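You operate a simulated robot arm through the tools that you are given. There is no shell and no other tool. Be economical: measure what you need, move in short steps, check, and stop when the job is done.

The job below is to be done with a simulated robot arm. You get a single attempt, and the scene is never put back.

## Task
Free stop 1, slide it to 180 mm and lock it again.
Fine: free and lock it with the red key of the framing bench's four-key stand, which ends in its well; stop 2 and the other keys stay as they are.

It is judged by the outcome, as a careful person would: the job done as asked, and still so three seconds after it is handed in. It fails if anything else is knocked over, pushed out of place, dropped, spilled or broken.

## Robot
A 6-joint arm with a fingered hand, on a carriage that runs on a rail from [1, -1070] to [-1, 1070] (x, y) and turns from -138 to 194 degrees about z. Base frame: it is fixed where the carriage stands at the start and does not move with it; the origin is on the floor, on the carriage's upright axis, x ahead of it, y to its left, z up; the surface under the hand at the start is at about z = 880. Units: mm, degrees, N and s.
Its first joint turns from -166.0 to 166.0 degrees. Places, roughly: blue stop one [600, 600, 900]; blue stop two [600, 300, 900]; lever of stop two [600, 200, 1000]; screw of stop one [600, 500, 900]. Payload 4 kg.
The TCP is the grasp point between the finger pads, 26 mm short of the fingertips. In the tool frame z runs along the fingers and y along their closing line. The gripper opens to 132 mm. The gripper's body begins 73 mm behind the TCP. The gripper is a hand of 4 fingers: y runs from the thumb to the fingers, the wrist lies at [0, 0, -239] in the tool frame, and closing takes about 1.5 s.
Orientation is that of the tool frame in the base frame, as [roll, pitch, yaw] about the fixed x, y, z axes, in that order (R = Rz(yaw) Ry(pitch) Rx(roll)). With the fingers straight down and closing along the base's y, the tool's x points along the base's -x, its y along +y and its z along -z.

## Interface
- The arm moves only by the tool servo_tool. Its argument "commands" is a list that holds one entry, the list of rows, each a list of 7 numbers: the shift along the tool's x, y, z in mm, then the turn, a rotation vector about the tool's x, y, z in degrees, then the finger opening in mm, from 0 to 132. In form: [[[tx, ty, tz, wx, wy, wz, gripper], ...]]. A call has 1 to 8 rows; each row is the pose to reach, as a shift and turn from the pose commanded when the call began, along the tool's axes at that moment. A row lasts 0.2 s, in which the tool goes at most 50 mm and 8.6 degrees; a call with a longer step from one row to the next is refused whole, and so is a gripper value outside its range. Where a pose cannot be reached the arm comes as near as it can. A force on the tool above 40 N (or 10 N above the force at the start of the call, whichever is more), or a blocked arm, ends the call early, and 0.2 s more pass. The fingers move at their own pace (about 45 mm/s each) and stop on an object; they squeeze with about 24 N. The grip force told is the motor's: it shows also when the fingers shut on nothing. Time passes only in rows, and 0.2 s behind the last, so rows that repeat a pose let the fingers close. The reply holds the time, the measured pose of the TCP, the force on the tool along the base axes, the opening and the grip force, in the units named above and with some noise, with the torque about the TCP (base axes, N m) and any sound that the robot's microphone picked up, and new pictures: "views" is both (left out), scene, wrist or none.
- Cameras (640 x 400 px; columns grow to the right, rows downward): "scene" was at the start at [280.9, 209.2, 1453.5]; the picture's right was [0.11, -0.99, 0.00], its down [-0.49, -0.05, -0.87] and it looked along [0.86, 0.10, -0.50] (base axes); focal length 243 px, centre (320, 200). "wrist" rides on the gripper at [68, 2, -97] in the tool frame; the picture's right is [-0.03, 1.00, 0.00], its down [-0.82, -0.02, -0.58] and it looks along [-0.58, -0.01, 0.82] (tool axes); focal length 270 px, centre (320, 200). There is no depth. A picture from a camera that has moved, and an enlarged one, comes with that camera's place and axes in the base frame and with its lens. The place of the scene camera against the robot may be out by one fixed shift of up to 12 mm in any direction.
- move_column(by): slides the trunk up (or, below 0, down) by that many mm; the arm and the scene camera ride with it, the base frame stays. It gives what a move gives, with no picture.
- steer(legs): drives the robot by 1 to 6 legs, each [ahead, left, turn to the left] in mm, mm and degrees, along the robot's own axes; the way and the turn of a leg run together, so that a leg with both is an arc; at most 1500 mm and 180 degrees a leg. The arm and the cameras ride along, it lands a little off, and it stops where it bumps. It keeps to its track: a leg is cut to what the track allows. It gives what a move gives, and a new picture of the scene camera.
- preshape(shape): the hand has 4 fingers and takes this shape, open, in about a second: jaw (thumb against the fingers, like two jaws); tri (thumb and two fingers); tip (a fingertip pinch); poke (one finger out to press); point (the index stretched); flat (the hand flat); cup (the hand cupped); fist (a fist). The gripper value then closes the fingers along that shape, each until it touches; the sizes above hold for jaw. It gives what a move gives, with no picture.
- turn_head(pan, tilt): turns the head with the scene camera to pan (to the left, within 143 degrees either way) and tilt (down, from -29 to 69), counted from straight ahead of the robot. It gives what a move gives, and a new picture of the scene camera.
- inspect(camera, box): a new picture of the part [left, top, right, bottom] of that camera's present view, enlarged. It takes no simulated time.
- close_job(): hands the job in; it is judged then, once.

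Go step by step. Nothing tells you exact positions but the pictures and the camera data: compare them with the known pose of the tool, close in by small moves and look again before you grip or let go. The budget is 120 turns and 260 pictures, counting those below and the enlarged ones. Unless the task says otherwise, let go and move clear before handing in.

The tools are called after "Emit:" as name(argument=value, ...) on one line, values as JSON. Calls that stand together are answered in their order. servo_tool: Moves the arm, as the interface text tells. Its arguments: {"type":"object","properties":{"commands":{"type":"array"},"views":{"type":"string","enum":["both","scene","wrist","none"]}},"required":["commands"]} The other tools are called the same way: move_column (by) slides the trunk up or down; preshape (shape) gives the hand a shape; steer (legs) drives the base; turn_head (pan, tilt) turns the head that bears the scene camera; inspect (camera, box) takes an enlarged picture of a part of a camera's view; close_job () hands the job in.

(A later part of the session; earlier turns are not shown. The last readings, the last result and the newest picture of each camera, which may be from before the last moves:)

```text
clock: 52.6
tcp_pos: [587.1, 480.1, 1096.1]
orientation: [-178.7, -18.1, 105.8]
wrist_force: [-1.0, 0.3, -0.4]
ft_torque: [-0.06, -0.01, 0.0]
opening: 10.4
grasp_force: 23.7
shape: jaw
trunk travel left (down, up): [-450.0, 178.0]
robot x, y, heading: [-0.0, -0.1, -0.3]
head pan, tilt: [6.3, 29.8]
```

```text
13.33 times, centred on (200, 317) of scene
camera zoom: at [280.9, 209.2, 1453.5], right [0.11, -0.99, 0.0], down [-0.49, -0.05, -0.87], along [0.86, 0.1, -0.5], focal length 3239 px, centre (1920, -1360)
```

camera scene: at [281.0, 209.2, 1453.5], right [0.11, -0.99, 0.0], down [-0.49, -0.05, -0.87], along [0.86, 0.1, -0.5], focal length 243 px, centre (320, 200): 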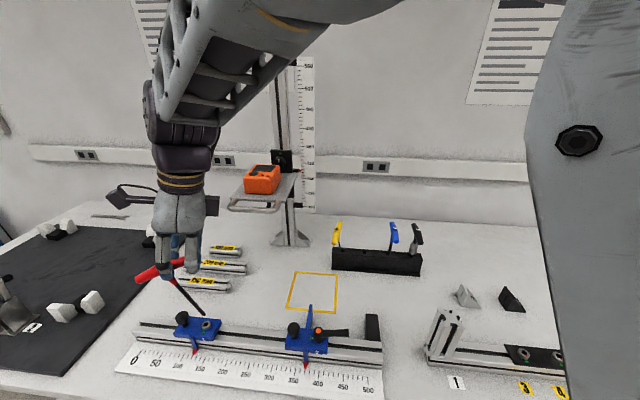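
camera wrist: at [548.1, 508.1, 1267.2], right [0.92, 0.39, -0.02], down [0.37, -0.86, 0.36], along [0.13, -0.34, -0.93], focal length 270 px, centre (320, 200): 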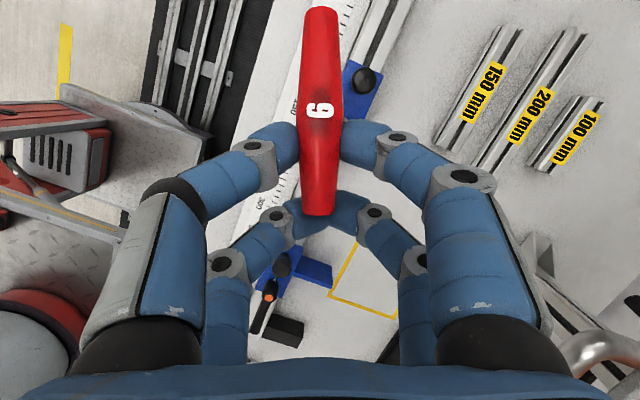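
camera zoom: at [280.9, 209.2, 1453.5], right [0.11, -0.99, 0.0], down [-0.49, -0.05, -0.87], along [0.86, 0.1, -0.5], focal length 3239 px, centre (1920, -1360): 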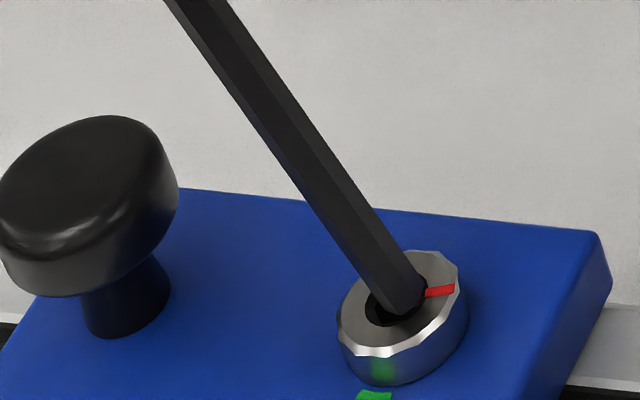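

Emit:
servo_tool(commands=[[[-0.2, 0.6, 1.5, 0, 0, 0, 5], [-0.4, 1.0, 3, 0, 0, 0, 5], [-0.8, 1.1, 5, 0, 0, 0, 5], [-0.8, 1.1, 5, 0, 0, 0, 5]]], views="none")

Emit:
inspect(camera="scene", box=[180, 302, 220, 332])

```text
clock: 53.6
tcp_pos: [586.7, 480.9, 1089.9]
orientation: [-178.7, -18.1, 105.8]
wrist_force: [1.3, 0.6, -1.6]
ft_torque: [-0.03, -0.01, -0.06]
opening: 10.5
grasp_force: 23.8
shape: jaw
trunk travel left (down, up): [-450.0, 178.0]
robot x, y, heading: [3.3, 0.5, -0.2]
head pan, tilt: [6.3, 29.8]
```

```text
13.33 times, centred on (200, 317) of scene
camera zoom: at [280.9, 209.2, 1453.5], right [0.11, -0.99, 0.0], down [-0.49, -0.05, -0.87], along [0.86, 0.1, -0.5], focal length 3239 px, centre (1920, -1360)
```

zoom: 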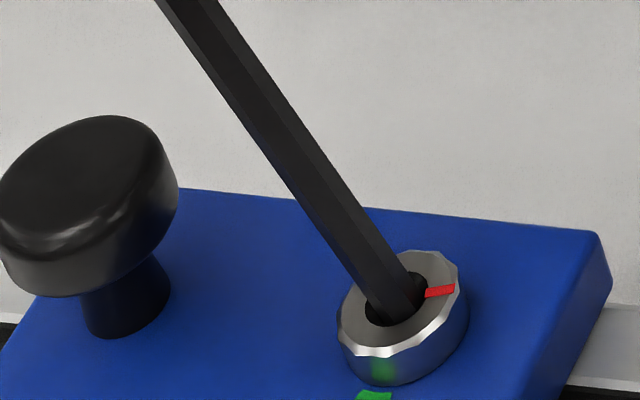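

The tip appears inside the socket. Going down further until it bears.

Emit:
servo_tool(commands=[[[-0.3, 0, 2, 0, 0, 0, 5], [-0.9, 0, 4, 0, 0, 0, 5], [-1.5, 0, 6, 0, 0, 0, 5], [-2.0, 0, 7.5, 0, 0, 0, 5], [-2.0, 0, 7.5, 0, 0, 0, 5]]], views="none")

Emit:
inspect(camera="scene", box=[150, 250, 250, 370])

Emit:
inspect(camera="scene", box=[180, 302, 220, 332])

```text
clock: 54.8
tcp_pos: [585.7, 481.2, 1083.8]
orientation: [-178.8, -18.1, 105.8]
wrist_force: [0.7, 1.0, 9.8]
ft_torque: [0.16, 0.06, 0.0]
opening: 10.7
grasp_force: 24.3
shape: jaw
trunk travel left (down, up): [-450.0, 178.0]
robot x, y, heading: [0.1, -3.6, 0.2]
head pan, tilt: [6.3, 29.8]
```

```text
3.33 times, centred on (200, 310) of scene
camera zoom: at [280.6, 209.0, 1453.7], right [0.11, -0.99, 0.0], down [-0.49, -0.05, -0.87], along [0.86, 0.1, -0.5], focal length 810 px, centre (720, -167)
```

zoom: 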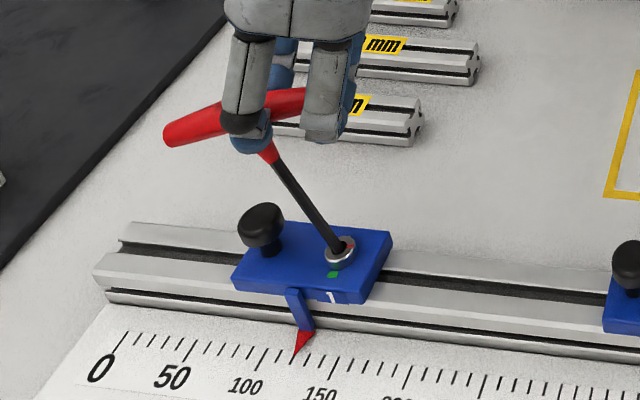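

```text
13.33 times, centred on (200, 317) of scene
camera zoom: at [280.6, 209.0, 1453.7], right [0.11, -0.99, 0.0], down [-0.49, -0.05, -0.87], along [0.86, 0.1, -0.5], focal length 3239 px, centre (1920, -1360)
```

zoom: 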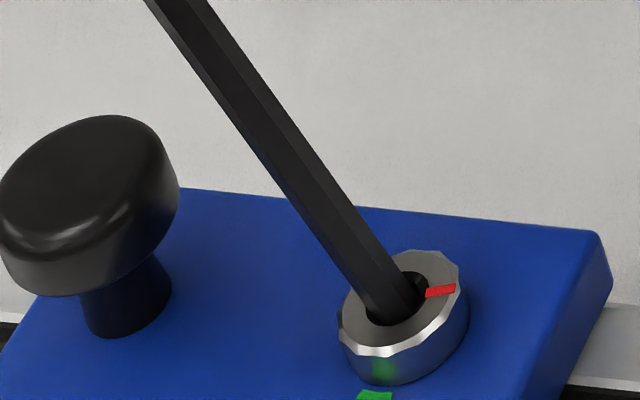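

The key has bottomed and bears 10 N. Now I'll push 20 mm toward -y.

Emit:
servo_tool(commands=[[[-4.6, -1.4, -1.4, 0, 0, 0, 5], [-9.2, -2.8, -2.8, 0, 0, 0, 5], [-13.8, -4.2, -4.2, 0, 0, 0, 5], [-18.4, -5.5, -5.6, 0, 0, 0, 5], [-18.4, -5.5, -5.6, 0, 0, 0, 5]]], views="none")

Emit:
inspect(camera="scene", box=[150, 250, 250, 370])

```text
clock: 56.0
tcp_pos: [586.5, 460.9, 1083.1]
orientation: [-178.7, -18.1, 105.8]
wrist_force: [-0.1, 1.6, 14.0]
ft_torque: [0.23, 0.1, 0.0]
opening: 10.5
grasp_force: 24.1
shape: jaw
trunk travel left (down, up): [-450.0, 178.0]
robot x, y, heading: [2.8, -2.3, 0.2]
head pan, tilt: [6.3, 29.8]
```

```text
3.33 times, centred on (200, 310) of scene
camera zoom: at [280.5, 209.0, 1453.6], right [0.11, -0.99, 0.0], down [-0.49, -0.05, -0.87], along [0.86, 0.1, -0.5], focal length 810 px, centre (720, -167)
```

zoom: 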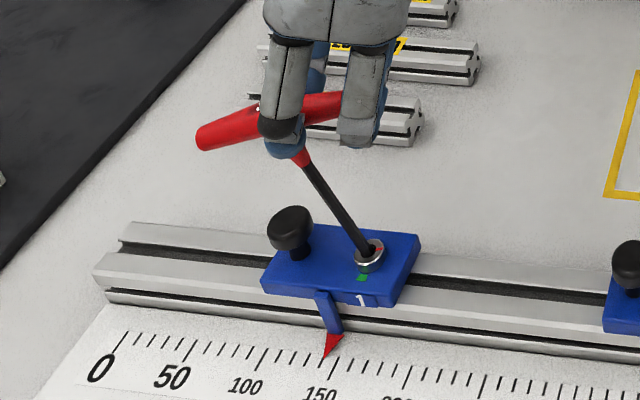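

It works: the stop follows the hand, now around 143. Pushing 30 mm more.

Emit:
servo_tool(commands=[[[-4.6, -1.4, -1.45, 0, 0, 0, 5], [-9.2, -2.8, -2.9, 0, 0, 0, 5], [-13.8, -4.2, -4.35, 0, 0, 0, 5], [-18.4, -5.5, -5.8, 0, 0, 0, 5], [-23, -6.9, -7.2, 0, 0, 0, 5], [-27.5, -8.3, -8.7, 0, 0, 0, 5], [-27.5, -8.3, -8.7, 0, 0, 0, 5]]], views="none")

Emit:
inspect(camera="scene", box=[190, 270, 270, 370])

```text
clock: 57.6
tcp_pos: [585.9, 430.7, 1083.6]
orientation: [-178.6, -18.1, 105.8]
wrist_force: [0.4, 1.1, 13.4]
ft_torque: [0.22, 0.12, 0.02]
opening: 10.4
grasp_force: 24.0
shape: jaw
trunk travel left (down, up): [-450.0, 178.0]
robot x, y, heading: [-0.7, 0.5, -0.1]
head pan, tilt: [6.3, 29.8]
```

```text
4.00 times, centred on (230, 320) of scene
camera zoom: at [280.5, 208.9, 1453.6], right [0.11, -0.99, 0.0], down [-0.49, -0.05, -0.87], along [0.86, 0.1, -0.5], focal length 972 px, centre (680, -280)
```

zoom: 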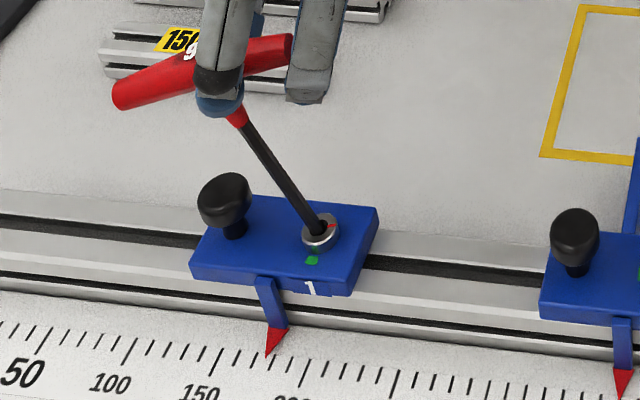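

Emit:
inspect(camera="scene", box=[220, 340, 290, 380])

```text
9.14 times, centred on (255, 360) of scene
camera zoom: at [280.5, 208.9, 1453.6], right [0.11, -0.99, 0.0], down [-0.49, -0.05, -0.87], along [0.86, 0.1, -0.5], focal length 2221 px, centre (914, -1263)
```

zoom: 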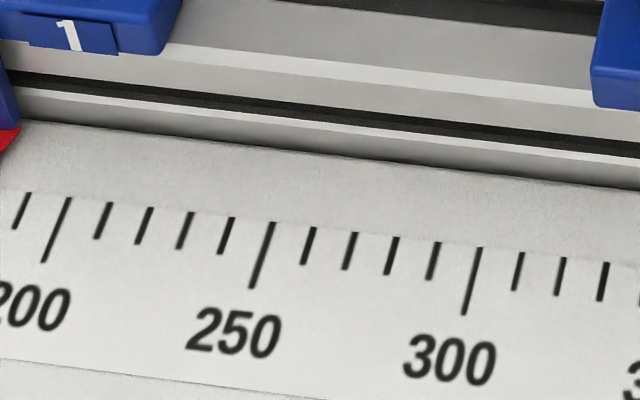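

Emit:
inspect(camera="scene", box=[180, 340, 230, 375])

```text
11.43 times, centred on (205, 358) of scene
camera zoom: at [280.5, 208.9, 1453.6], right [0.11, -0.99, 0.0], down [-0.49, -0.05, -0.87], along [0.86, 0.1, -0.5], focal length 2776 px, centre (1634, -1600)
```

zoom: 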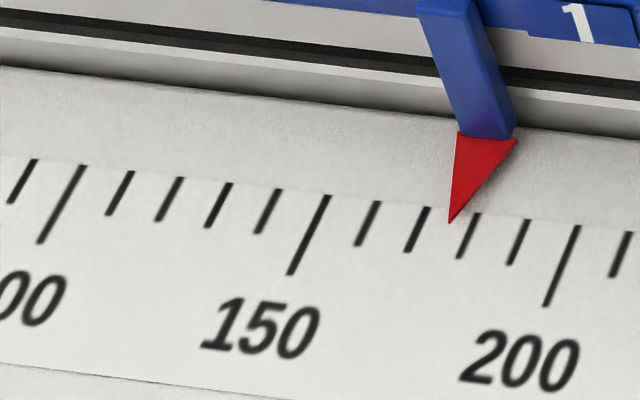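

The pointer reads about 175.4. Pushing 4.5 mm more.

Emit:
servo_tool(commands=[[[-2.1, -0.6, -0.65, 0, 0, 0, 5], [-4.1, -1.25, -1.3, 0, 0, 0, 5], [-4.1, -1.25, -1.3, 0, 0, 0, 5]]], views="none")

Emit:
inspect(camera="scene", box=[180, 340, 230, 375])

Emit:
inspect(camera="wrist", box=[220, 0, 420, 160])

```text
clock: 58.4
tcp_pos: [585.6, 426.6, 1081.7]
orientation: [-178.7, -18.1, 105.9]
wrist_force: [0.2, 1.4, 15.0]
ft_torque: [0.28, 0.11, 0.0]
opening: 10.5
grasp_force: 24.0
shape: jaw
trunk travel left (down, up): [-450.0, 178.0]
robot x, y, heading: [0.1, -0.6, -0.1]
head pan, tilt: [6.3, 29.8]
```

```text
11.43 times, centred on (205, 358) of scene
camera zoom: at [280.5, 208.9, 1453.7], right [0.11, -0.99, 0.0], down [-0.49, -0.05, -0.87], along [0.86, 0.1, -0.5], focal length 2776 px, centre (1634, -1600)
```

zoom: 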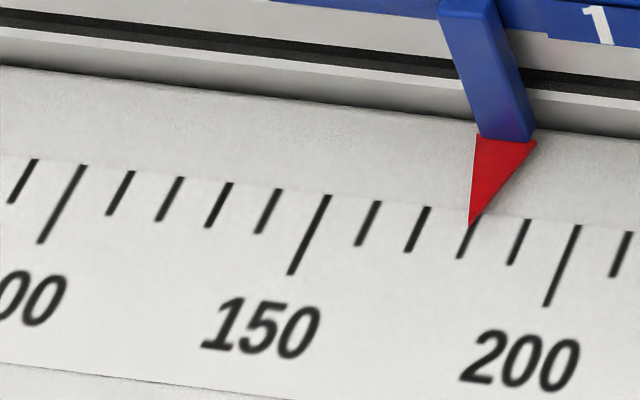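

```text
2.50 times, centred on (320, 80) of wrist
camera zoom: at [580.4, 461.1, 1194.4], right [0.97, 0.26, -0.03], down [0.25, -0.92, 0.3], along [0.05, -0.29, -0.95], focal length 676 px, centre (320, 500)
```

zoom: 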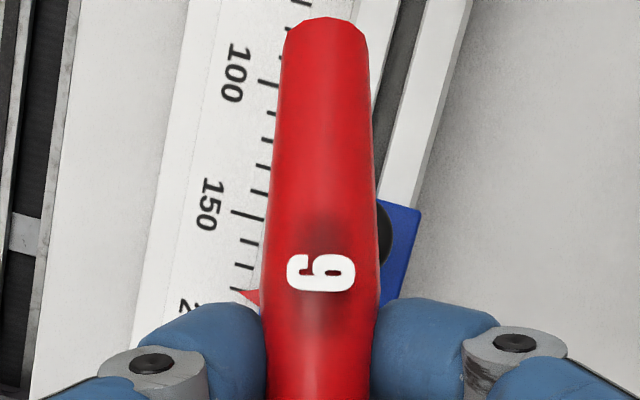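

The pointer is at 180 in both views. Before turning, I'll relieve the down-force and rotate the hand about the tip to stand the key upright.

Emit:
servo_tool(commands=[[[0.5, 0, -1.4, 0, 0, 0, 5], [-8.6, 0, -4.0, 0, 3.7, 0, 5], [-17.9, 0, -5.9, 0, 7.4, 0, 5], [-26.9, 0, -7.3, 0, 11, 0, 5], [-26.9, 0, -7.3, 0, 11, 0, 5]]], views="wrist")

Emit:
inspect(camera="scene", box=[180, 260, 270, 375])

```text
clock: 59.6
tcp_pos: [593.9, 399.3, 1080.8]
orientation: [-178.5, -29.1, 105.5]
wrist_force: [0.1, 1.1, -0.9]
ft_torque: [-0.05, 0.03, 0.02]
opening: 10.6
grasp_force: 24.1
shape: jaw
trunk travel left (down, up): [-450.0, 178.0]
robot x, y, heading: [-1.1, 1.5, -0.2]
head pan, tilt: [6.3, 29.8]
camera wrist: at [595.4, 412.5, 1198.2], right [0.97, 0.26, -0.03], down [0.26, -0.96, 0.11], along [-0.01, -0.11, -0.99], focal length 270 px, centre (320, 200)
```

wrist: 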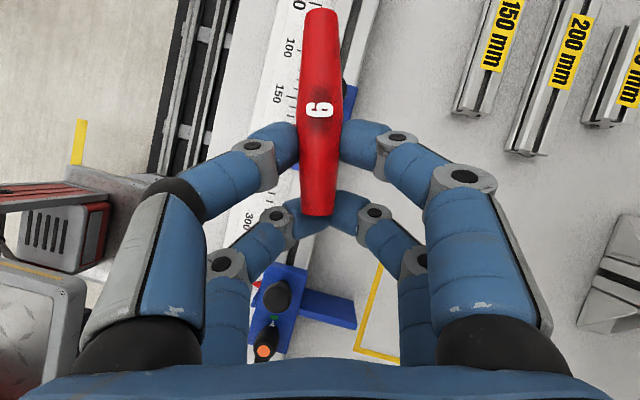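

```text
3.48 times, centred on (225, 318) of scene
camera zoom: at [280.9, 209.2, 1453.5], right [0.11, -0.99, 0.0], down [-0.49, -0.05, -0.87], along [0.86, 0.1, -0.5], focal length 845 px, centre (650, -209)
```

zoom: 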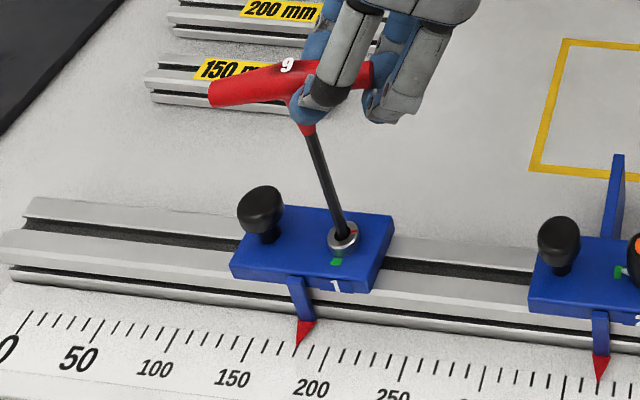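

The key is upright in the socket with no load. Now I'll turn clockwise about the screw axis, the first 30° as a check.

Emit:
servo_tool(commands=[[[0.06, -3.8, 0.13, -3.65, 0.17, 6.55, 5], [0.56, -7.5, 0.5, -7.3, 0.35, 13.1, 5], [1.5, -11.1, 1.1, -10.9, 0.5, 19.65, 5], [2.8, -14.6, 1.95, -14.6, 0.7, 26.2, 5], [2.8, -14.6, 1.95, -14.6, 0.7, 26.2, 5]]], views="none")

Emit:
inspect(camera="scene", box=[180, 260, 270, 375])

Emit:
inspect(camera="scene", box=[200, 305, 250, 335])

```text
clock: 60.8
tcp_pos: [578.0, 399.4, 1082.2]
orientation: [-178.7, -29.1, 75.4]
wrist_force: [-0.1, -0.2, -1.2]
ft_torque: [-0.05, 0.06, 0.02]
opening: 10.5
grasp_force: 23.5
shape: jaw
trunk travel left (down, up): [-450.0, 178.0]
robot x, y, heading: [-0.9, 1.4, 0.3]
head pan, tilt: [6.3, 29.8]
```

```text
3.48 times, centred on (225, 318) of scene
camera zoom: at [280.9, 209.2, 1453.5], right [0.11, -0.99, 0.0], down [-0.49, -0.05, -0.87], along [0.86, 0.1, -0.5], focal length 845 px, centre (650, -209)
```

zoom: 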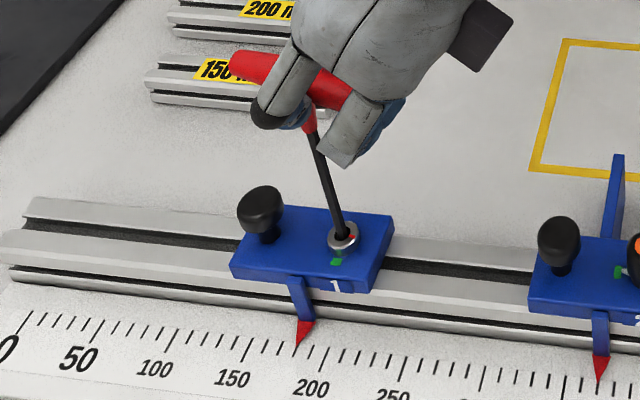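

```text
12.80 times, centred on (225, 320) of scene
camera zoom: at [280.9, 209.2, 1453.5], right [0.11, -0.99, 0.0], down [-0.49, -0.05, -0.87], along [0.86, 0.1, -0.5], focal length 3109 px, centre (1536, -1336)
```

zoom: 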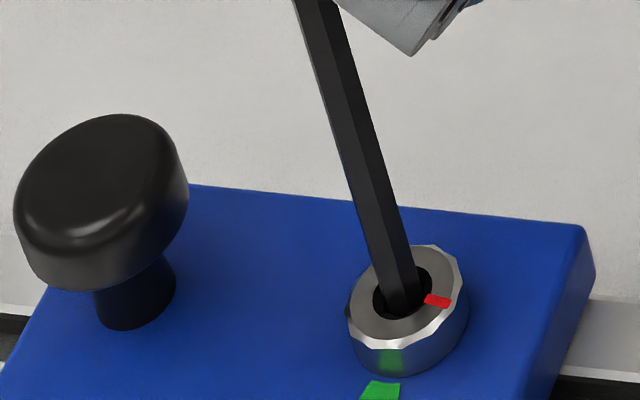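

The red line is turning with the key. I'll turn another 60°.

Emit:
servo_tool(commands=[[[0.06, -3.8, 0.13, -3.65, 0.17, 6.55, 5], [0.56, -7.5, 0.5, -7.3, 0.35, 13.1, 5], [1.5, -11.1, 1.1, -10.9, 0.5, 19.65, 5], [2.8, -14.6, 1.95, -14.6, 0.7, 26.2, 5], [4.5, -17.8, 3.0, -18.2, 0.86, 32.8, 5], [6.6, -20.7, 4.2, -21.9, 1.0, 39.3, 5], [8.9, -23.3, 5.6, -25.5, 1.2, 45.9, 5], [11.65, -25.5, 7.2, -29.2, 1.4, 52.4, 5]]], views="none")

Emit:
inspect(camera="scene", box=[180, 240, 270, 375])

Emit:
inspect(camera="scene", box=[200, 305, 250, 335])

```text
clock: 62.6
tcp_pos: [563.0, 417.4, 1086.8]
orientation: [-178.5, -28.7, 15.2]
wrist_force: [-0.9, 0.2, -1.1]
ft_torque: [0.02, 0.12, 0.03]
opening: 10.4
grasp_force: 24.0
shape: jaw
out of reach, approached as far as the arm can: row 8
trunk travel left (down, up): [-450.0, 178.0]
robot x, y, heading: [4.3, 2.6, -0.1]
head pan, tilt: [6.3, 29.8]
```

```text
2.96 times, centred on (225, 308) of scene
camera zoom: at [278.2, 216.4, 1448.1], right [0.19, -0.98, 0.0], down [-0.54, -0.11, -0.84], along [0.82, 0.16, -0.55], focal length 720 px, centre (602, -118)
```

zoom: 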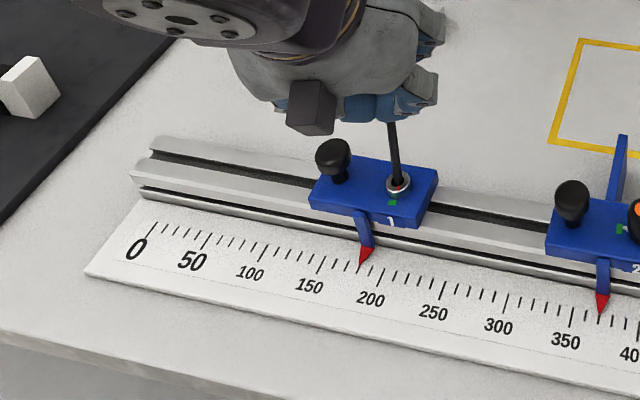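

```text
12.80 times, centred on (225, 320) of scene
camera zoom: at [278.2, 216.4, 1448.1], right [0.19, -0.98, 0.0], down [-0.54, -0.11, -0.84], along [0.82, 0.16, -0.55], focal length 3109 px, centre (1536, -1336)
```

zoom: 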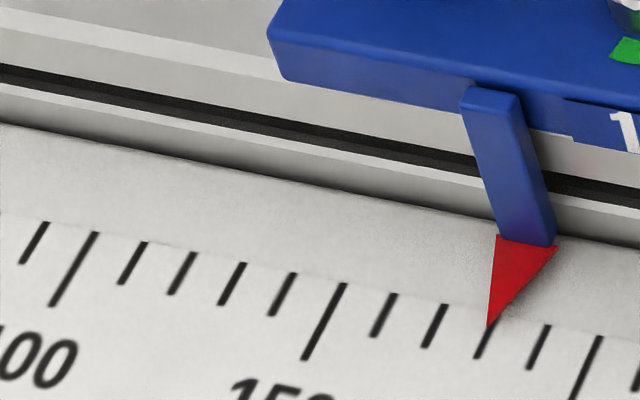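

The pointer still reads 180. The arm is at its reach limit, so I'll check the screw mark.

Emit:
inspect(camera="scene", box=[220, 270, 270, 310])

```text
10.00 times, centred on (245, 290) of scene
camera zoom: at [278.2, 216.4, 1448.1], right [0.19, -0.98, 0.0], down [-0.54, -0.11, -0.84], along [0.82, 0.16, -0.55], focal length 2429 px, centre (1070, -700)
```

zoom: 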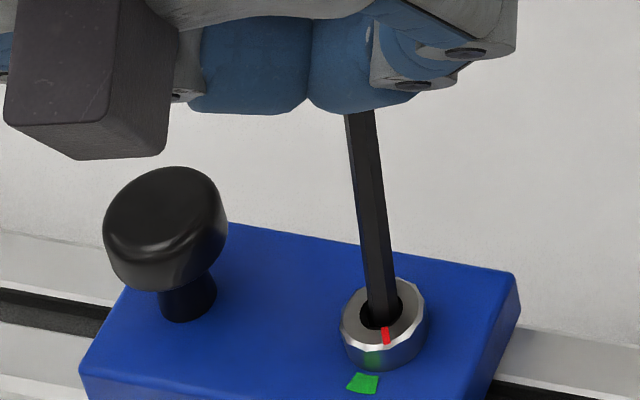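

About 25° more is needed. I'll reduce the hand's tilt by 10° about the tip to regain reach.

Emit:
servo_tool(commands=[[[12.3, 0, 4.5, 0, -5, 0, 5], [24.1, 0, 10, 0, -10, 0, 5], [24.1, 0, 10, 0, -10, 0, 5]]], views="scene")

Emit:
inspect(camera="scene", box=[180, 240, 270, 375])

```text
clock: 63.4
tcp_pos: [587.3, 425.0, 1088.5]
orientation: [-178.6, -19.2, 15.8]
wrist_force: [-0.6, 0.0, -1.4]
ft_torque: [-0.05, 0.06, 0.02]
opening: 10.1
grasp_force: 23.9
shape: jaw
trunk travel left (down, up): [-450.0, 178.0]
robot x, y, heading: [-1.5, -0.4, 0.2]
head pan, tilt: [6.3, 29.8]
camera scene: at [279.2, 213.9, 1449.9], right [0.16, -0.99, 0.0], down [-0.53, -0.09, -0.85], along [0.84, 0.14, -0.53], focal length 243 px, centre (320, 200)
```

scene: 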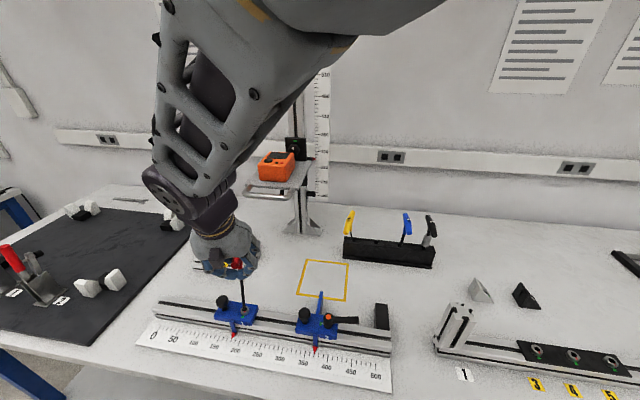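

```text
2.96 times, centred on (225, 308) of scene
camera zoom: at [279.2, 213.9, 1449.9], right [0.16, -0.99, 0.0], down [-0.53, -0.09, -0.85], along [0.84, 0.14, -0.53], focal length 720 px, centre (602, -118)
```

zoom: 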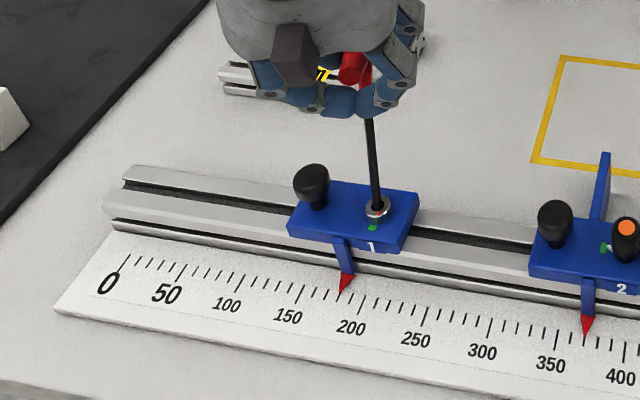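

Now I'll lower 4 mm and turn 40° further clockwise.

Emit:
servo_tool(commands=[[[-1.3, 0, 3.8, 0, 0, 0, 5], [-1.3, 0, 3.8, -2.6, 0.2, 7.5, 5], [-1.3, 0, 3.8, -5.3, 0.3, 15.1, 5], [-1.3, 0, 3.8, -7.9, 0.5, 22.6, 5], [-1.3, 0, 3.8, -10.5, 0.6, 30.2, 5], [-1.3, 0, 3.8, -13.2, 0.8, 37.7, 5], [-1.3, 0, 3.8, -13.2, 0.8, 37.7, 5]]], views="none")

Emit:
inspect(camera="scene", box=[190, 240, 280, 360])

Emit:
inspect(camera="scene", box=[205, 295, 265, 340])

```text
clock: 65.0
tcp_pos: [649.9, 398.5, 1113.9]
orientation: [-179.4, -15.1, -20.7]
wrist_force: [0.3, 0.4, -1.6]
ft_torque: [0.05, 0.0, 0.0]
opening: 10.1
grasp_force: 23.6
shape: jaw
out of reach, approached as far as the arm can: row 4, 5, 6, 7
trunk travel left (down, up): [-450.0, 178.0]
robot x, y, heading: [-1.1, -1.4, 0.3]
head pan, tilt: [6.3, 29.8]
```

```text
3.33 times, centred on (235, 300) of scene
camera zoom: at [280.8, 209.2, 1453.6], right [0.11, -0.99, 0.0], down [-0.49, -0.05, -0.87], along [0.86, 0.1, -0.5], focal length 810 px, centre (603, -133)
```

zoom: 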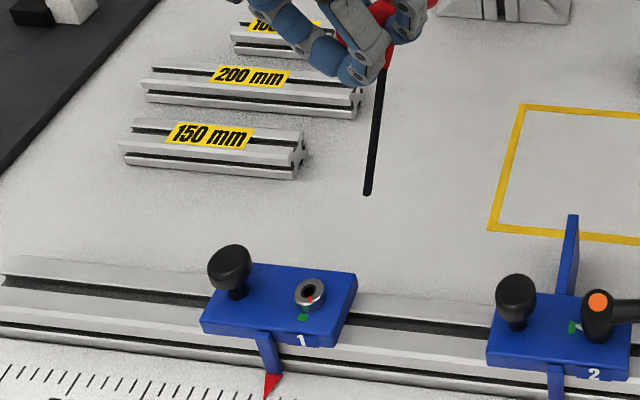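

```text
8.89 times, centred on (235, 318) of scene
camera zoom: at [280.8, 209.2, 1453.6], right [0.11, -0.99, 0.0], down [-0.49, -0.05, -0.87], along [0.86, 0.1, -0.5], focal length 2159 px, centre (1076, -844)
```

zoom: 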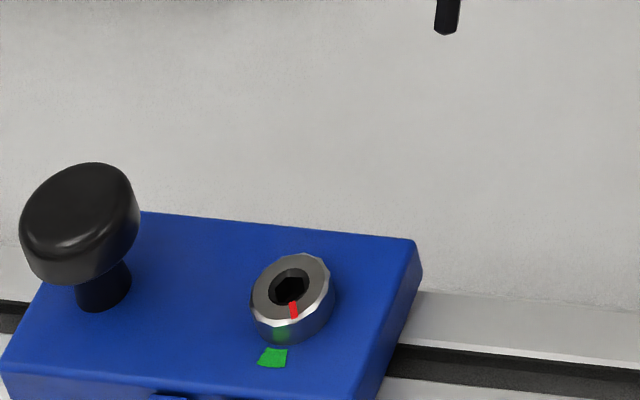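

The wrist hit its turning limit, so the arm strayed and lifted the key out, still held. The stop seems undisturbed. I'll raise, unwind the wrist and check the pointer.

Emit:
servo_tool(commands=[[[5, 0, -19, 0, 0, 0, 5], [10, 0, -38, 0, 0, 0, 5], [10, 0, -38, 2, 0, -7.7, 5], [10, 0, -38, 4, 0, -15.5, 5], [10, 0, -38, 6, 0, -23, 5], [10, 0, -38, 8, 0, -31, 5], [10, 0, -38, 10, 0, -38, 5], [10, 0, -38, 12, 0, -46, 5]]], views="scene")

Emit:
inspect(camera="scene", box=[205, 315, 255, 365])

```text
clock: 66.8
tcp_pos: [648.4, 398.4, 1153.7]
orientation: [-179.8, -15.6, 27.1]
wrist_force: [-0.4, -0.3, -1.1]
ft_torque: [-0.02, 0.01, -0.03]
opening: 10.3
grasp_force: 24.6
shape: jaw
trunk travel left (down, up): [-450.0, 178.0]
robot x, y, heading: [-1.2, -1.2, 0.0]
head pan, tilt: [6.3, 29.8]
camera scene: at [280.9, 209.3, 1453.5], right [0.11, -0.99, 0.0], down [-0.49, -0.05, -0.87], along [0.86, 0.1, -0.5], focal length 243 px, centre (320, 200)
```

scene: 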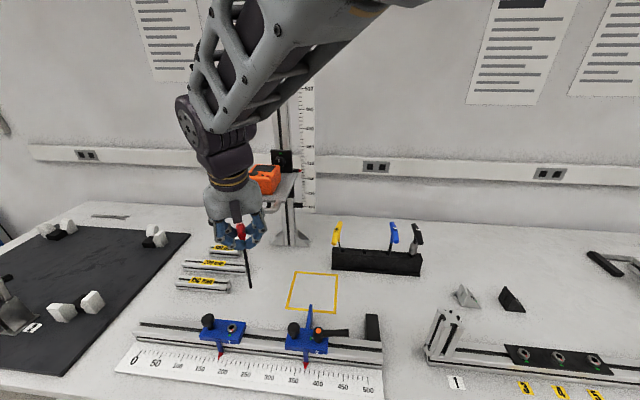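

```text
8.00 times, centred on (230, 340) of scene
camera zoom: at [280.9, 209.3, 1453.5], right [0.11, -0.99, 0.0], down [-0.49, -0.05, -0.87], along [0.86, 0.1, -0.5], focal length 1943 px, centre (1040, -920)
```

zoom: 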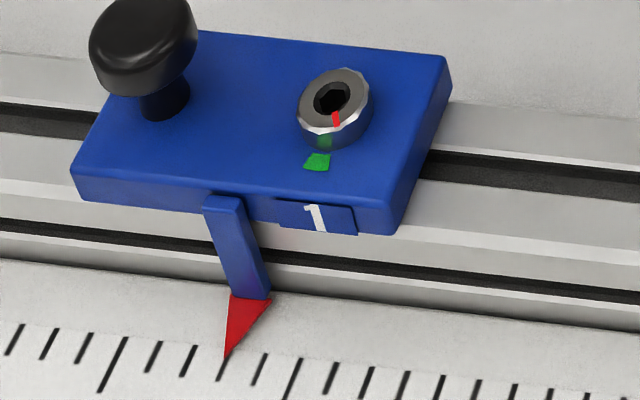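

The pointer is still at 180 and the screw needs about 25–30° more. I'll bring the hand to yaw 75 (the same hex angle, 60° on) and restore the upright tilt.

Emit:
servo_tool(commands=[[[5, 0, 0, 2.1, 0, -7.7, 5], [10, 0, 0, 4.3, 0, -15.4, 5], [10, 0, 0, 6.4, 0, -23.1, 5], [10, 0, 0, 8.6, 0, -30.8, 5], [10, 0, 0, 10.7, 0, -38.5, 5], [10, 0, 0, 12.9, 0, -46.2, 5]]], views="none")

Emit:
servo_tool(commands=[[[-5, 0, 0, 0, 4.4, 0, 5], [-10, 0, 0, 0, 8.9, 0, 5], [-15, 0, 0, 0, 13.3, 0, 5], [-15, 0, 0, 0, 13.3, 0, 5]]], views="scene")

Emit:
inspect(camera="scene", box=[170, 210, 290, 360])

```text
clock: 68.2
tcp_pos: [657.4, 402.3, 1155.9]
orientation: [-179.9, -15.4, 75.3]
wrist_force: [-0.7, 0.2, -1.2]
ft_torque: [-0.08, -0.02, 0.02]
opening: 10.6
grasp_force: 24.2
shape: jaw
trunk travel left (down, up): [-450.0, 178.0]
robot x, y, heading: [0.8, -1.8, -0.1]
head pan, tilt: [6.3, 29.8]
```

```text
clock: 69.2
tcp_pos: [655.5, 389.0, 1151.8]
orientation: [-179.8, -28.9, 74.9]
wrist_force: [-0.7, 0.3, -1.4]
ft_torque: [-0.07, 0.02, 0.03]
opening: 10.3
grasp_force: 23.6
shape: jaw
trunk travel left (down, up): [-450.0, 178.0]
robot x, y, heading: [-2.3, -1.0, 0.1]
head pan, tilt: [6.3, 29.8]
camera scene: at [280.9, 209.2, 1453.5], right [0.11, -0.99, 0.0], down [-0.49, -0.05, -0.87], along [0.86, 0.1, -0.5], focal length 243 px, centre (320, 200)
```

scene: 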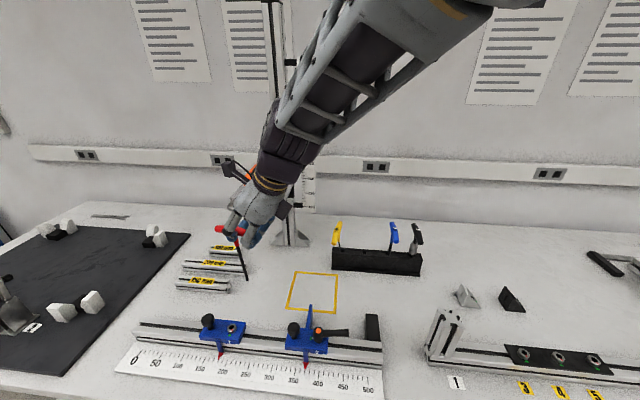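

```text
2.67 times, centred on (230, 285) of scene
camera zoom: at [280.9, 209.2, 1453.5], right [0.11, -0.99, 0.0], down [-0.49, -0.05, -0.87], along [0.86, 0.1, -0.5], focal length 648 px, centre (560, -27)
```

zoom: 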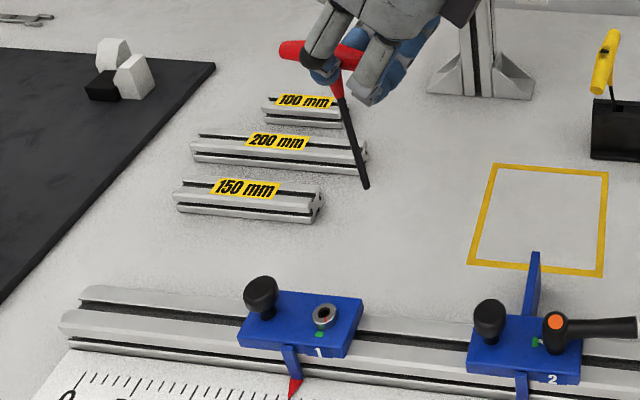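

Emit:
servo_tool(commands=[[[-3, -28, -1.5, 0, 0, 0, 5], [-6, -56, -3, 0, 0, 0, 5], [-8.5, -82.9, -4.5, 0, 0, 0, 5], [-15, -82.9, 7, 0, 0, 0, 5], [-22, -82.9, 19, 0, 0, 0, 5], [-27.8, -82.9, 30.5, 0, 0, 0, 5], [-27.8, -82.9, 30.5, 0, 0, 0, 5]]], views="none")

Emit:
inspect(camera="scene", box=[190, 280, 270, 350])

```text
clock: 70.8
tcp_pos: [569.8, 402.1, 1111.6]
orientation: [-179.8, -28.9, 74.8]
wrist_force: [-0.4, 0.3, -1.1]
ft_torque: [-0.03, 0.03, -0.01]
opening: 10.2
grasp_force: 24.5
shape: jaw
trunk travel left (down, up): [-450.0, 178.0]
robot x, y, heading: [1.7, -1.3, 0.1]
head pan, tilt: [6.3, 29.8]
```

```text
5.71 times, centred on (230, 315) of scene
camera zoom: at [280.9, 209.2, 1453.5], right [0.11, -0.99, 0.0], down [-0.49, -0.05, -0.87], along [0.86, 0.1, -0.5], focal length 1388 px, centre (834, -457)
```

zoom: 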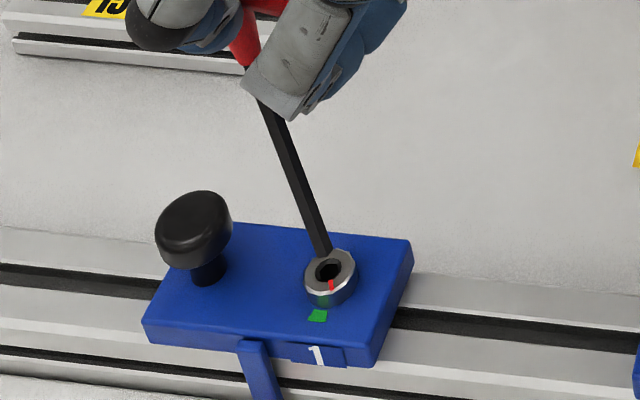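

Emit:
servo_tool(commands=[[[3, 3, 3, 0, 0, 0, 5], [3, 6.3, 8, 0, 0, 0, 5], [0.7, 6.3, 14, 0, 0, 0, 5], [0.7, 6.3, 14, 0, 0, 0, 5]]], views="none")

Emit:
inspect(camera="scene", box=[215, 302, 255, 332])

```text
clock: 71.8
tcp_pos: [578.5, 406.5, 1099.9]
orientation: [-179.7, -28.8, 74.8]
wrist_force: [-0.1, -0.2, -1.7]
ft_torque: [-0.05, -0.01, 0.0]
opening: 10.6
grasp_force: 23.7
shape: jaw
trunk travel left (down, up): [-450.0, 178.0]
robot x, y, heading: [-0.5, 2.7, 0.0]
head pan, tilt: [6.3, 29.8]
```

```text
13.33 times, centred on (235, 317) of scene
camera zoom: at [280.9, 209.2, 1453.5], right [0.11, -0.99, 0.0], down [-0.49, -0.05, -0.87], along [0.86, 0.1, -0.5], focal length 3239 px, centre (1453, -1360)
```

zoom: 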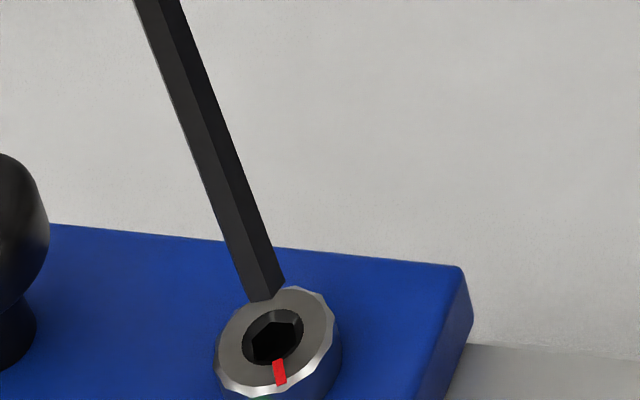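

Lined up well; descending 11 mm.

Emit:
servo_tool(commands=[[[-0.5, -0.2, 4, 0, 0, 0, 5], [-2.2, -0.2, 7.3, 0, 0, 0, 5], [-3.9, -0.2, 10.4, 0, 0, 0, 5], [-3.9, -0.2, 10.4, 0, 0, 0, 5]]], views="none")

Emit:
inspect(camera="scene", box=[215, 302, 255, 332])

```text
clock: 72.8
tcp_pos: [577.9, 408.7, 1089.4]
orientation: [-179.9, -28.8, 74.9]
wrist_force: [-0.2, -0.8, -1.4]
ft_torque: [-0.04, 0.02, 0.0]
opening: 10.2
grasp_force: 24.7
shape: jaw
trunk travel left (down, up): [-450.0, 178.0]
robot x, y, heading: [-0.3, -3.4, -0.1]
head pan, tilt: [6.3, 29.8]
```

```text
13.33 times, centred on (235, 317) of scene
camera zoom: at [280.9, 209.2, 1453.5], right [0.11, -0.99, 0.0], down [-0.49, -0.05, -0.87], along [0.86, 0.1, -0.5], focal length 3239 px, centre (1453, -1360)
```

zoom: 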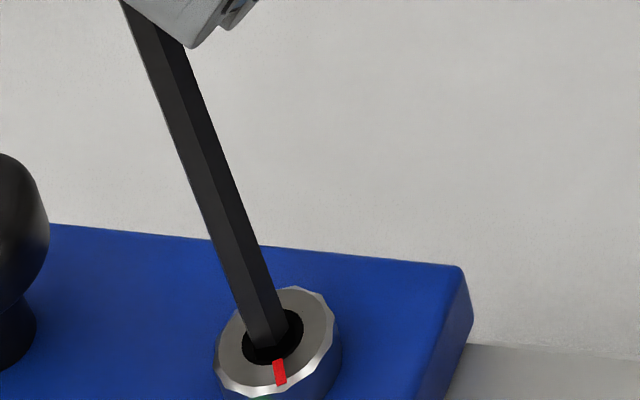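

Emit:
servo_tool(commands=[[[-1.4, 0.7, 1, 0, 0, 0, 5], [-2.6, 0.7, 3.3, 0, 0, 0, 5], [-3.5, 0.7, 5, 0, 0, 0, 5], [-4.9, 0.7, 7.6, 0, 0, 0, 5], [-4.9, 0.7, 7.6, 0, 0, 0, 5]]], views="none")

Emit:
inspect(camera="scene", box=[215, 302, 255, 332])

```text
clock: 74.0
tcp_pos: [578.1, 407.6, 1081.0]
orientation: [-179.8, -28.8, 74.9]
wrist_force: [0.4, 0.8, 5.3]
ft_torque: [0.13, 0.0, -0.02]
opening: 10.3
grasp_force: 23.9
shape: jaw
trunk travel left (down, up): [-450.0, 178.0]
robot x, y, heading: [-5.0, -0.2, 0.0]
head pan, tilt: [6.3, 29.8]
```

```text
13.33 times, centred on (235, 317) of scene
camera zoom: at [280.7, 209.1, 1453.6], right [0.11, -0.99, 0.0], down [-0.49, -0.05, -0.87], along [0.86, 0.1, -0.5], focal length 3239 px, centre (1453, -1360)
```

zoom: 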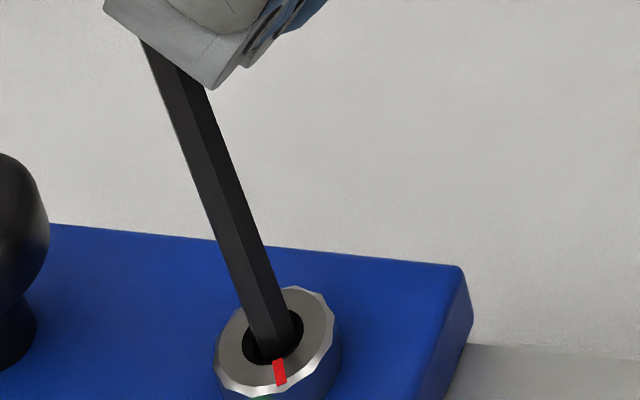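

The key is seated and bearing lightly. Turning clockwise 37°.

Emit:
servo_tool(commands=[[[0.2, -2.6, 0.1, -3.6, 0, 6.57, 5], [0.6, -5.2, 0.3, -7.2, 0, 13.1, 5], [1.3, -7.7, 0.7, -10.9, 0, 19.7, 5], [2.4, -10, 1.3, -14.5, 0, 26.3, 5], [3.6, -12.2, 2.0, -18.1, 0, 32.8, 5], [3.6, -12.2, 2.0, -18.1, 0, 32.8, 5]]], views="none")

Emit:
inspect(camera="scene", box=[205, 292, 265, 337])

```text
clock: 75.4
tcp_pos: [570.0, 415.0, 1080.4]
orientation: [-179.9, -28.8, 37.5]
wrist_force: [-0.2, 0.4, 5.8]
ft_torque: [0.09, -0.11, 0.25]
opening: 10.8
grasp_force: 24.5
shape: jaw
trunk travel left (down, up): [-450.0, 178.0]
robot x, y, heading: [0.4, 0.9, -0.1]
head pan, tilt: [6.3, 29.8]
```

```text
8.89 times, centred on (235, 314) of scene
camera zoom: at [280.7, 209.0, 1453.6], right [0.11, -0.99, 0.0], down [-0.49, -0.05, -0.87], along [0.86, 0.1, -0.5], focal length 2159 px, centre (1076, -818)
```

zoom: 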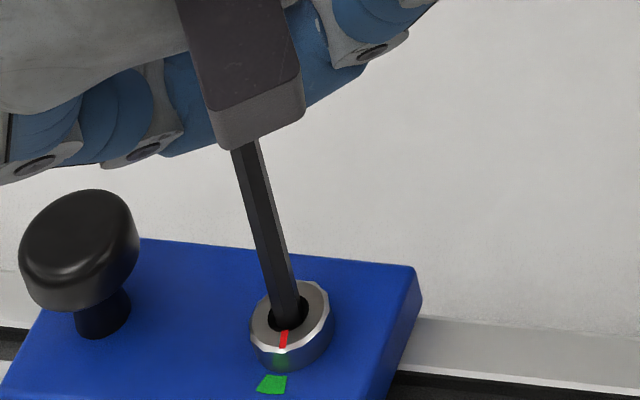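

The line is within about 10° of the mark, and the torque rises to 0.25 N·m as it tightens. I'll turn 18° more.

Emit:
servo_tool(commands=[[[0.1, -2.1, 0.0, -2.9, 0, 5.25, 5], [0.4, -4.1, 0.2, -5.8, 0, 10.5, 5], [0.9, -6.2, 0.5, -8.7, 0, 15.8, 5], [0.9, -6.2, 0.5, -8.7, 0, 15.8, 5]]], views="none")

Emit:
inspect(camera="scene", box=[205, 292, 265, 337])

```text
clock: 76.4
tcp_pos: [566.4, 419.1, 1081.3]
orientation: [-179.9, -28.8, 19.2]
wrist_force: [-0.1, -0.6, 0.1]
ft_torque: [-0.03, 0.01, 0.28]
opening: 10.3
grasp_force: 24.0
shape: jaw
trunk travel left (down, up): [-450.0, 178.0]
robot x, y, heading: [1.4, -1.1, 0.1]
head pan, tilt: [6.3, 29.8]
```

```text
8.89 times, centred on (235, 314) of scene
camera zoom: at [277.9, 215.2, 1446.6], right [0.18, -0.98, 0.0], down [-0.55, -0.1, -0.83], along [0.81, 0.15, -0.56], focal length 2159 px, centre (1076, -818)
```

zoom: 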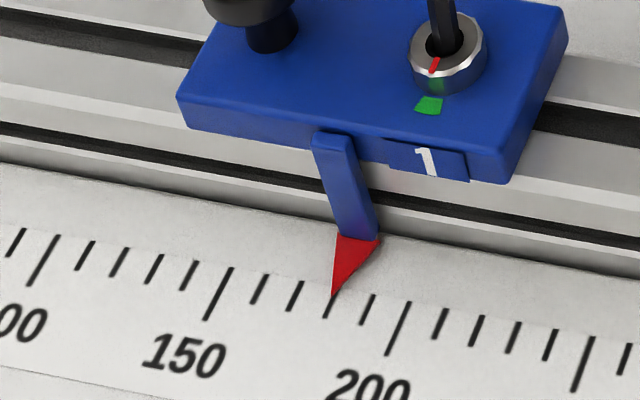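

Emit:
inspect(camera="scene", box=[228, 280, 268, 310])

```text
13.33 times, centred on (248, 295) of scene
camera zoom: at [277.9, 215.2, 1446.6], right [0.18, -0.98, 0.0], down [-0.55, -0.1, -0.83], along [0.81, 0.15, -0.56], focal length 3239 px, centre (1280, -1067)
```

zoom: 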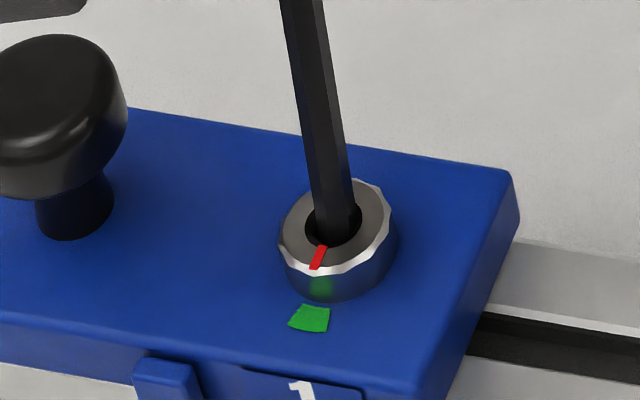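

The line now points at the mark within about 3°, and the pointer is exactly on 180. One more small turn for firmness.

Emit:
servo_tool(commands=[[[0, -0.7, 0.0, -1.0, 0, 1.8, 5], [0.05, -1.4, 0.0, -1.9, 0, 3.5, 5], [0.05, -1.4, 0.0, -1.9, 0, 3.5, 5]]], views="none")

Emit:
inspect(camera="scene", box=[228, 275, 268, 305])

```text
clock: 77.2
tcp_pos: [568.0, 419.1, 1082.5]
orientation: [-179.8, -28.4, 15.1]
wrist_force: [-0.1, -0.3, -1.5]
ft_torque: [0.0, 0.1, 0.32]
opening: 10.0
grasp_force: 24.4
shape: jaw
trunk travel left (down, up): [-450.0, 178.0]
robot x, y, heading: [-1.3, 0.4, 0.0]
head pan, tilt: [6.3, 29.8]
```

```text
13.33 times, centred on (248, 290) of scene
camera zoom: at [276.3, 218.8, 1444.2], right [0.22, -0.97, 0.0], down [-0.57, -0.13, -0.81], along [0.79, 0.18, -0.59], focal length 3239 px, centre (1280, -1000)
```

zoom: 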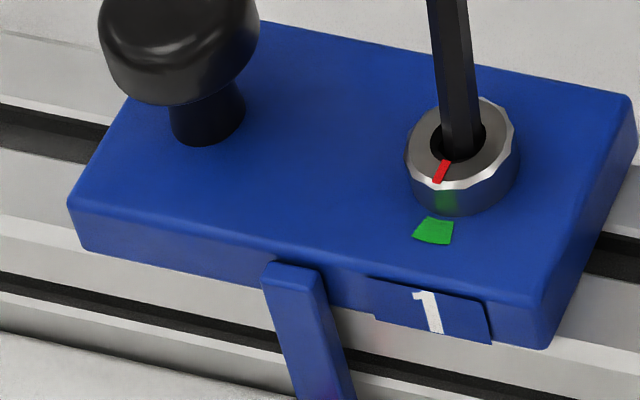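

The line points straight at the green mark with 0.32 N·m of torque, so the screw is locked at 180. I'll now draw the key straight up and out.

Emit:
servo_tool(commands=[[[3, 0, -5.5, 0, 0, 0, 5], [7.5, 0, -13.5, 0, 0, 0, 5], [12, 0, -22, 0, 0, 0, 5], [20, 0, -36, 0, 0, 0, 5], [28, 0, -52, 0, 0, 0, 5], [28, 0, -52, 0, 0, 0, 5]]], views="scene")

Emit:
inspect(camera="scene", box=[190, 230, 290, 370])

```text
clock: 78.6
tcp_pos: [562.8, 421.5, 1140.1]
orientation: [-179.9, -28.7, 15.6]
wrist_force: [0.4, 0.2, -0.4]
ft_torque: [0.01, 0.05, 0.0]
opening: 10.3
grasp_force: 23.7
shape: jaw
trunk travel left (down, up): [-450.0, 178.0]
robot x, y, heading: [-2.5, -0.6, 0.1]
head pan, tilt: [6.3, 29.8]
camera scene: at [280.9, 209.2, 1453.5], right [0.11, -0.99, 0.0], down [-0.49, -0.05, -0.87], along [0.86, 0.1, -0.5], focal length 243 px, centre (320, 200)
```

scene: 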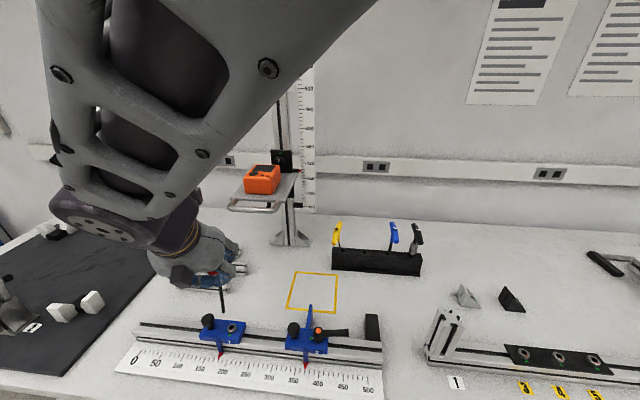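

```text
2.86 times, centred on (240, 300) of scene
camera zoom: at [280.9, 209.2, 1453.5], right [0.11, -0.99, 0.0], down [-0.49, -0.05, -0.87], along [0.86, 0.1, -0.5], focal length 694 px, centre (549, -86)
```

zoom: 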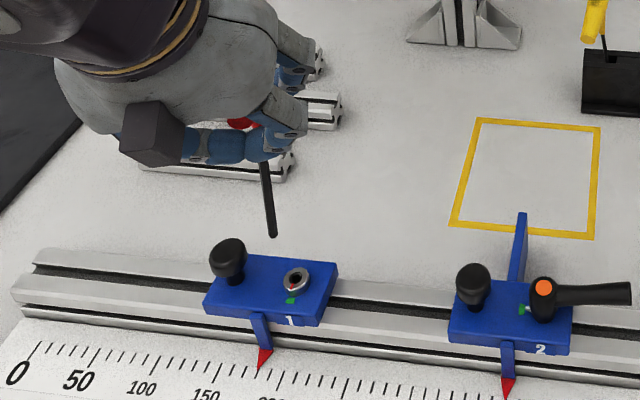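

The key is out and stop 1 stands at 180. I'll carry the key high and around the tower's near side to its stand.

Emit:
servo_tool(commands=[[[21.6, 0, -39.5, 0, 0, 0, 5], [40.8, 0, -74.5, 0, 0, 0, 5], [49.4, 39.1, -69.8, 0, 0, 0, 5], [57.6, 80.1, -65.3, 0, 0, 0, 5], [67.2, 122.6, -60, 0, 0, 0, 5], [76.9, 165.1, -54.7, 0, 0, 0, 5], [86.5, 207.6, -49.5, 0, 0, 0, 5], [97.8, 250.7, -43.3, 0, 0, 0, 5]]], views="scene")

```text
clock: 80.4
tcp_pos: [696.6, 196.3, 1224.0]
orientation: [179.9, -28.7, 15.6]
wrist_force: [-0.5, -1.3, -0.9]
ft_torque: [-0.06, -0.01, -0.01]
opening: 10.2
grasp_force: 23.8
shape: jaw
trunk travel left (down, up): [-450.0, 178.0]
robot x, y, heading: [-3.6, -0.4, -0.1]
head pan, tilt: [6.3, 29.8]
camera scene: at [280.7, 209.4, 1453.5], right [0.11, -0.99, 0.0], down [-0.49, -0.06, -0.87], along [0.86, 0.1, -0.5], focal length 243 px, centre (320, 200)
```

scene: 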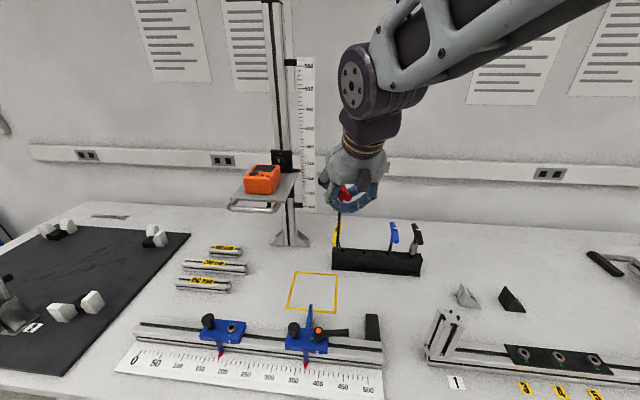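

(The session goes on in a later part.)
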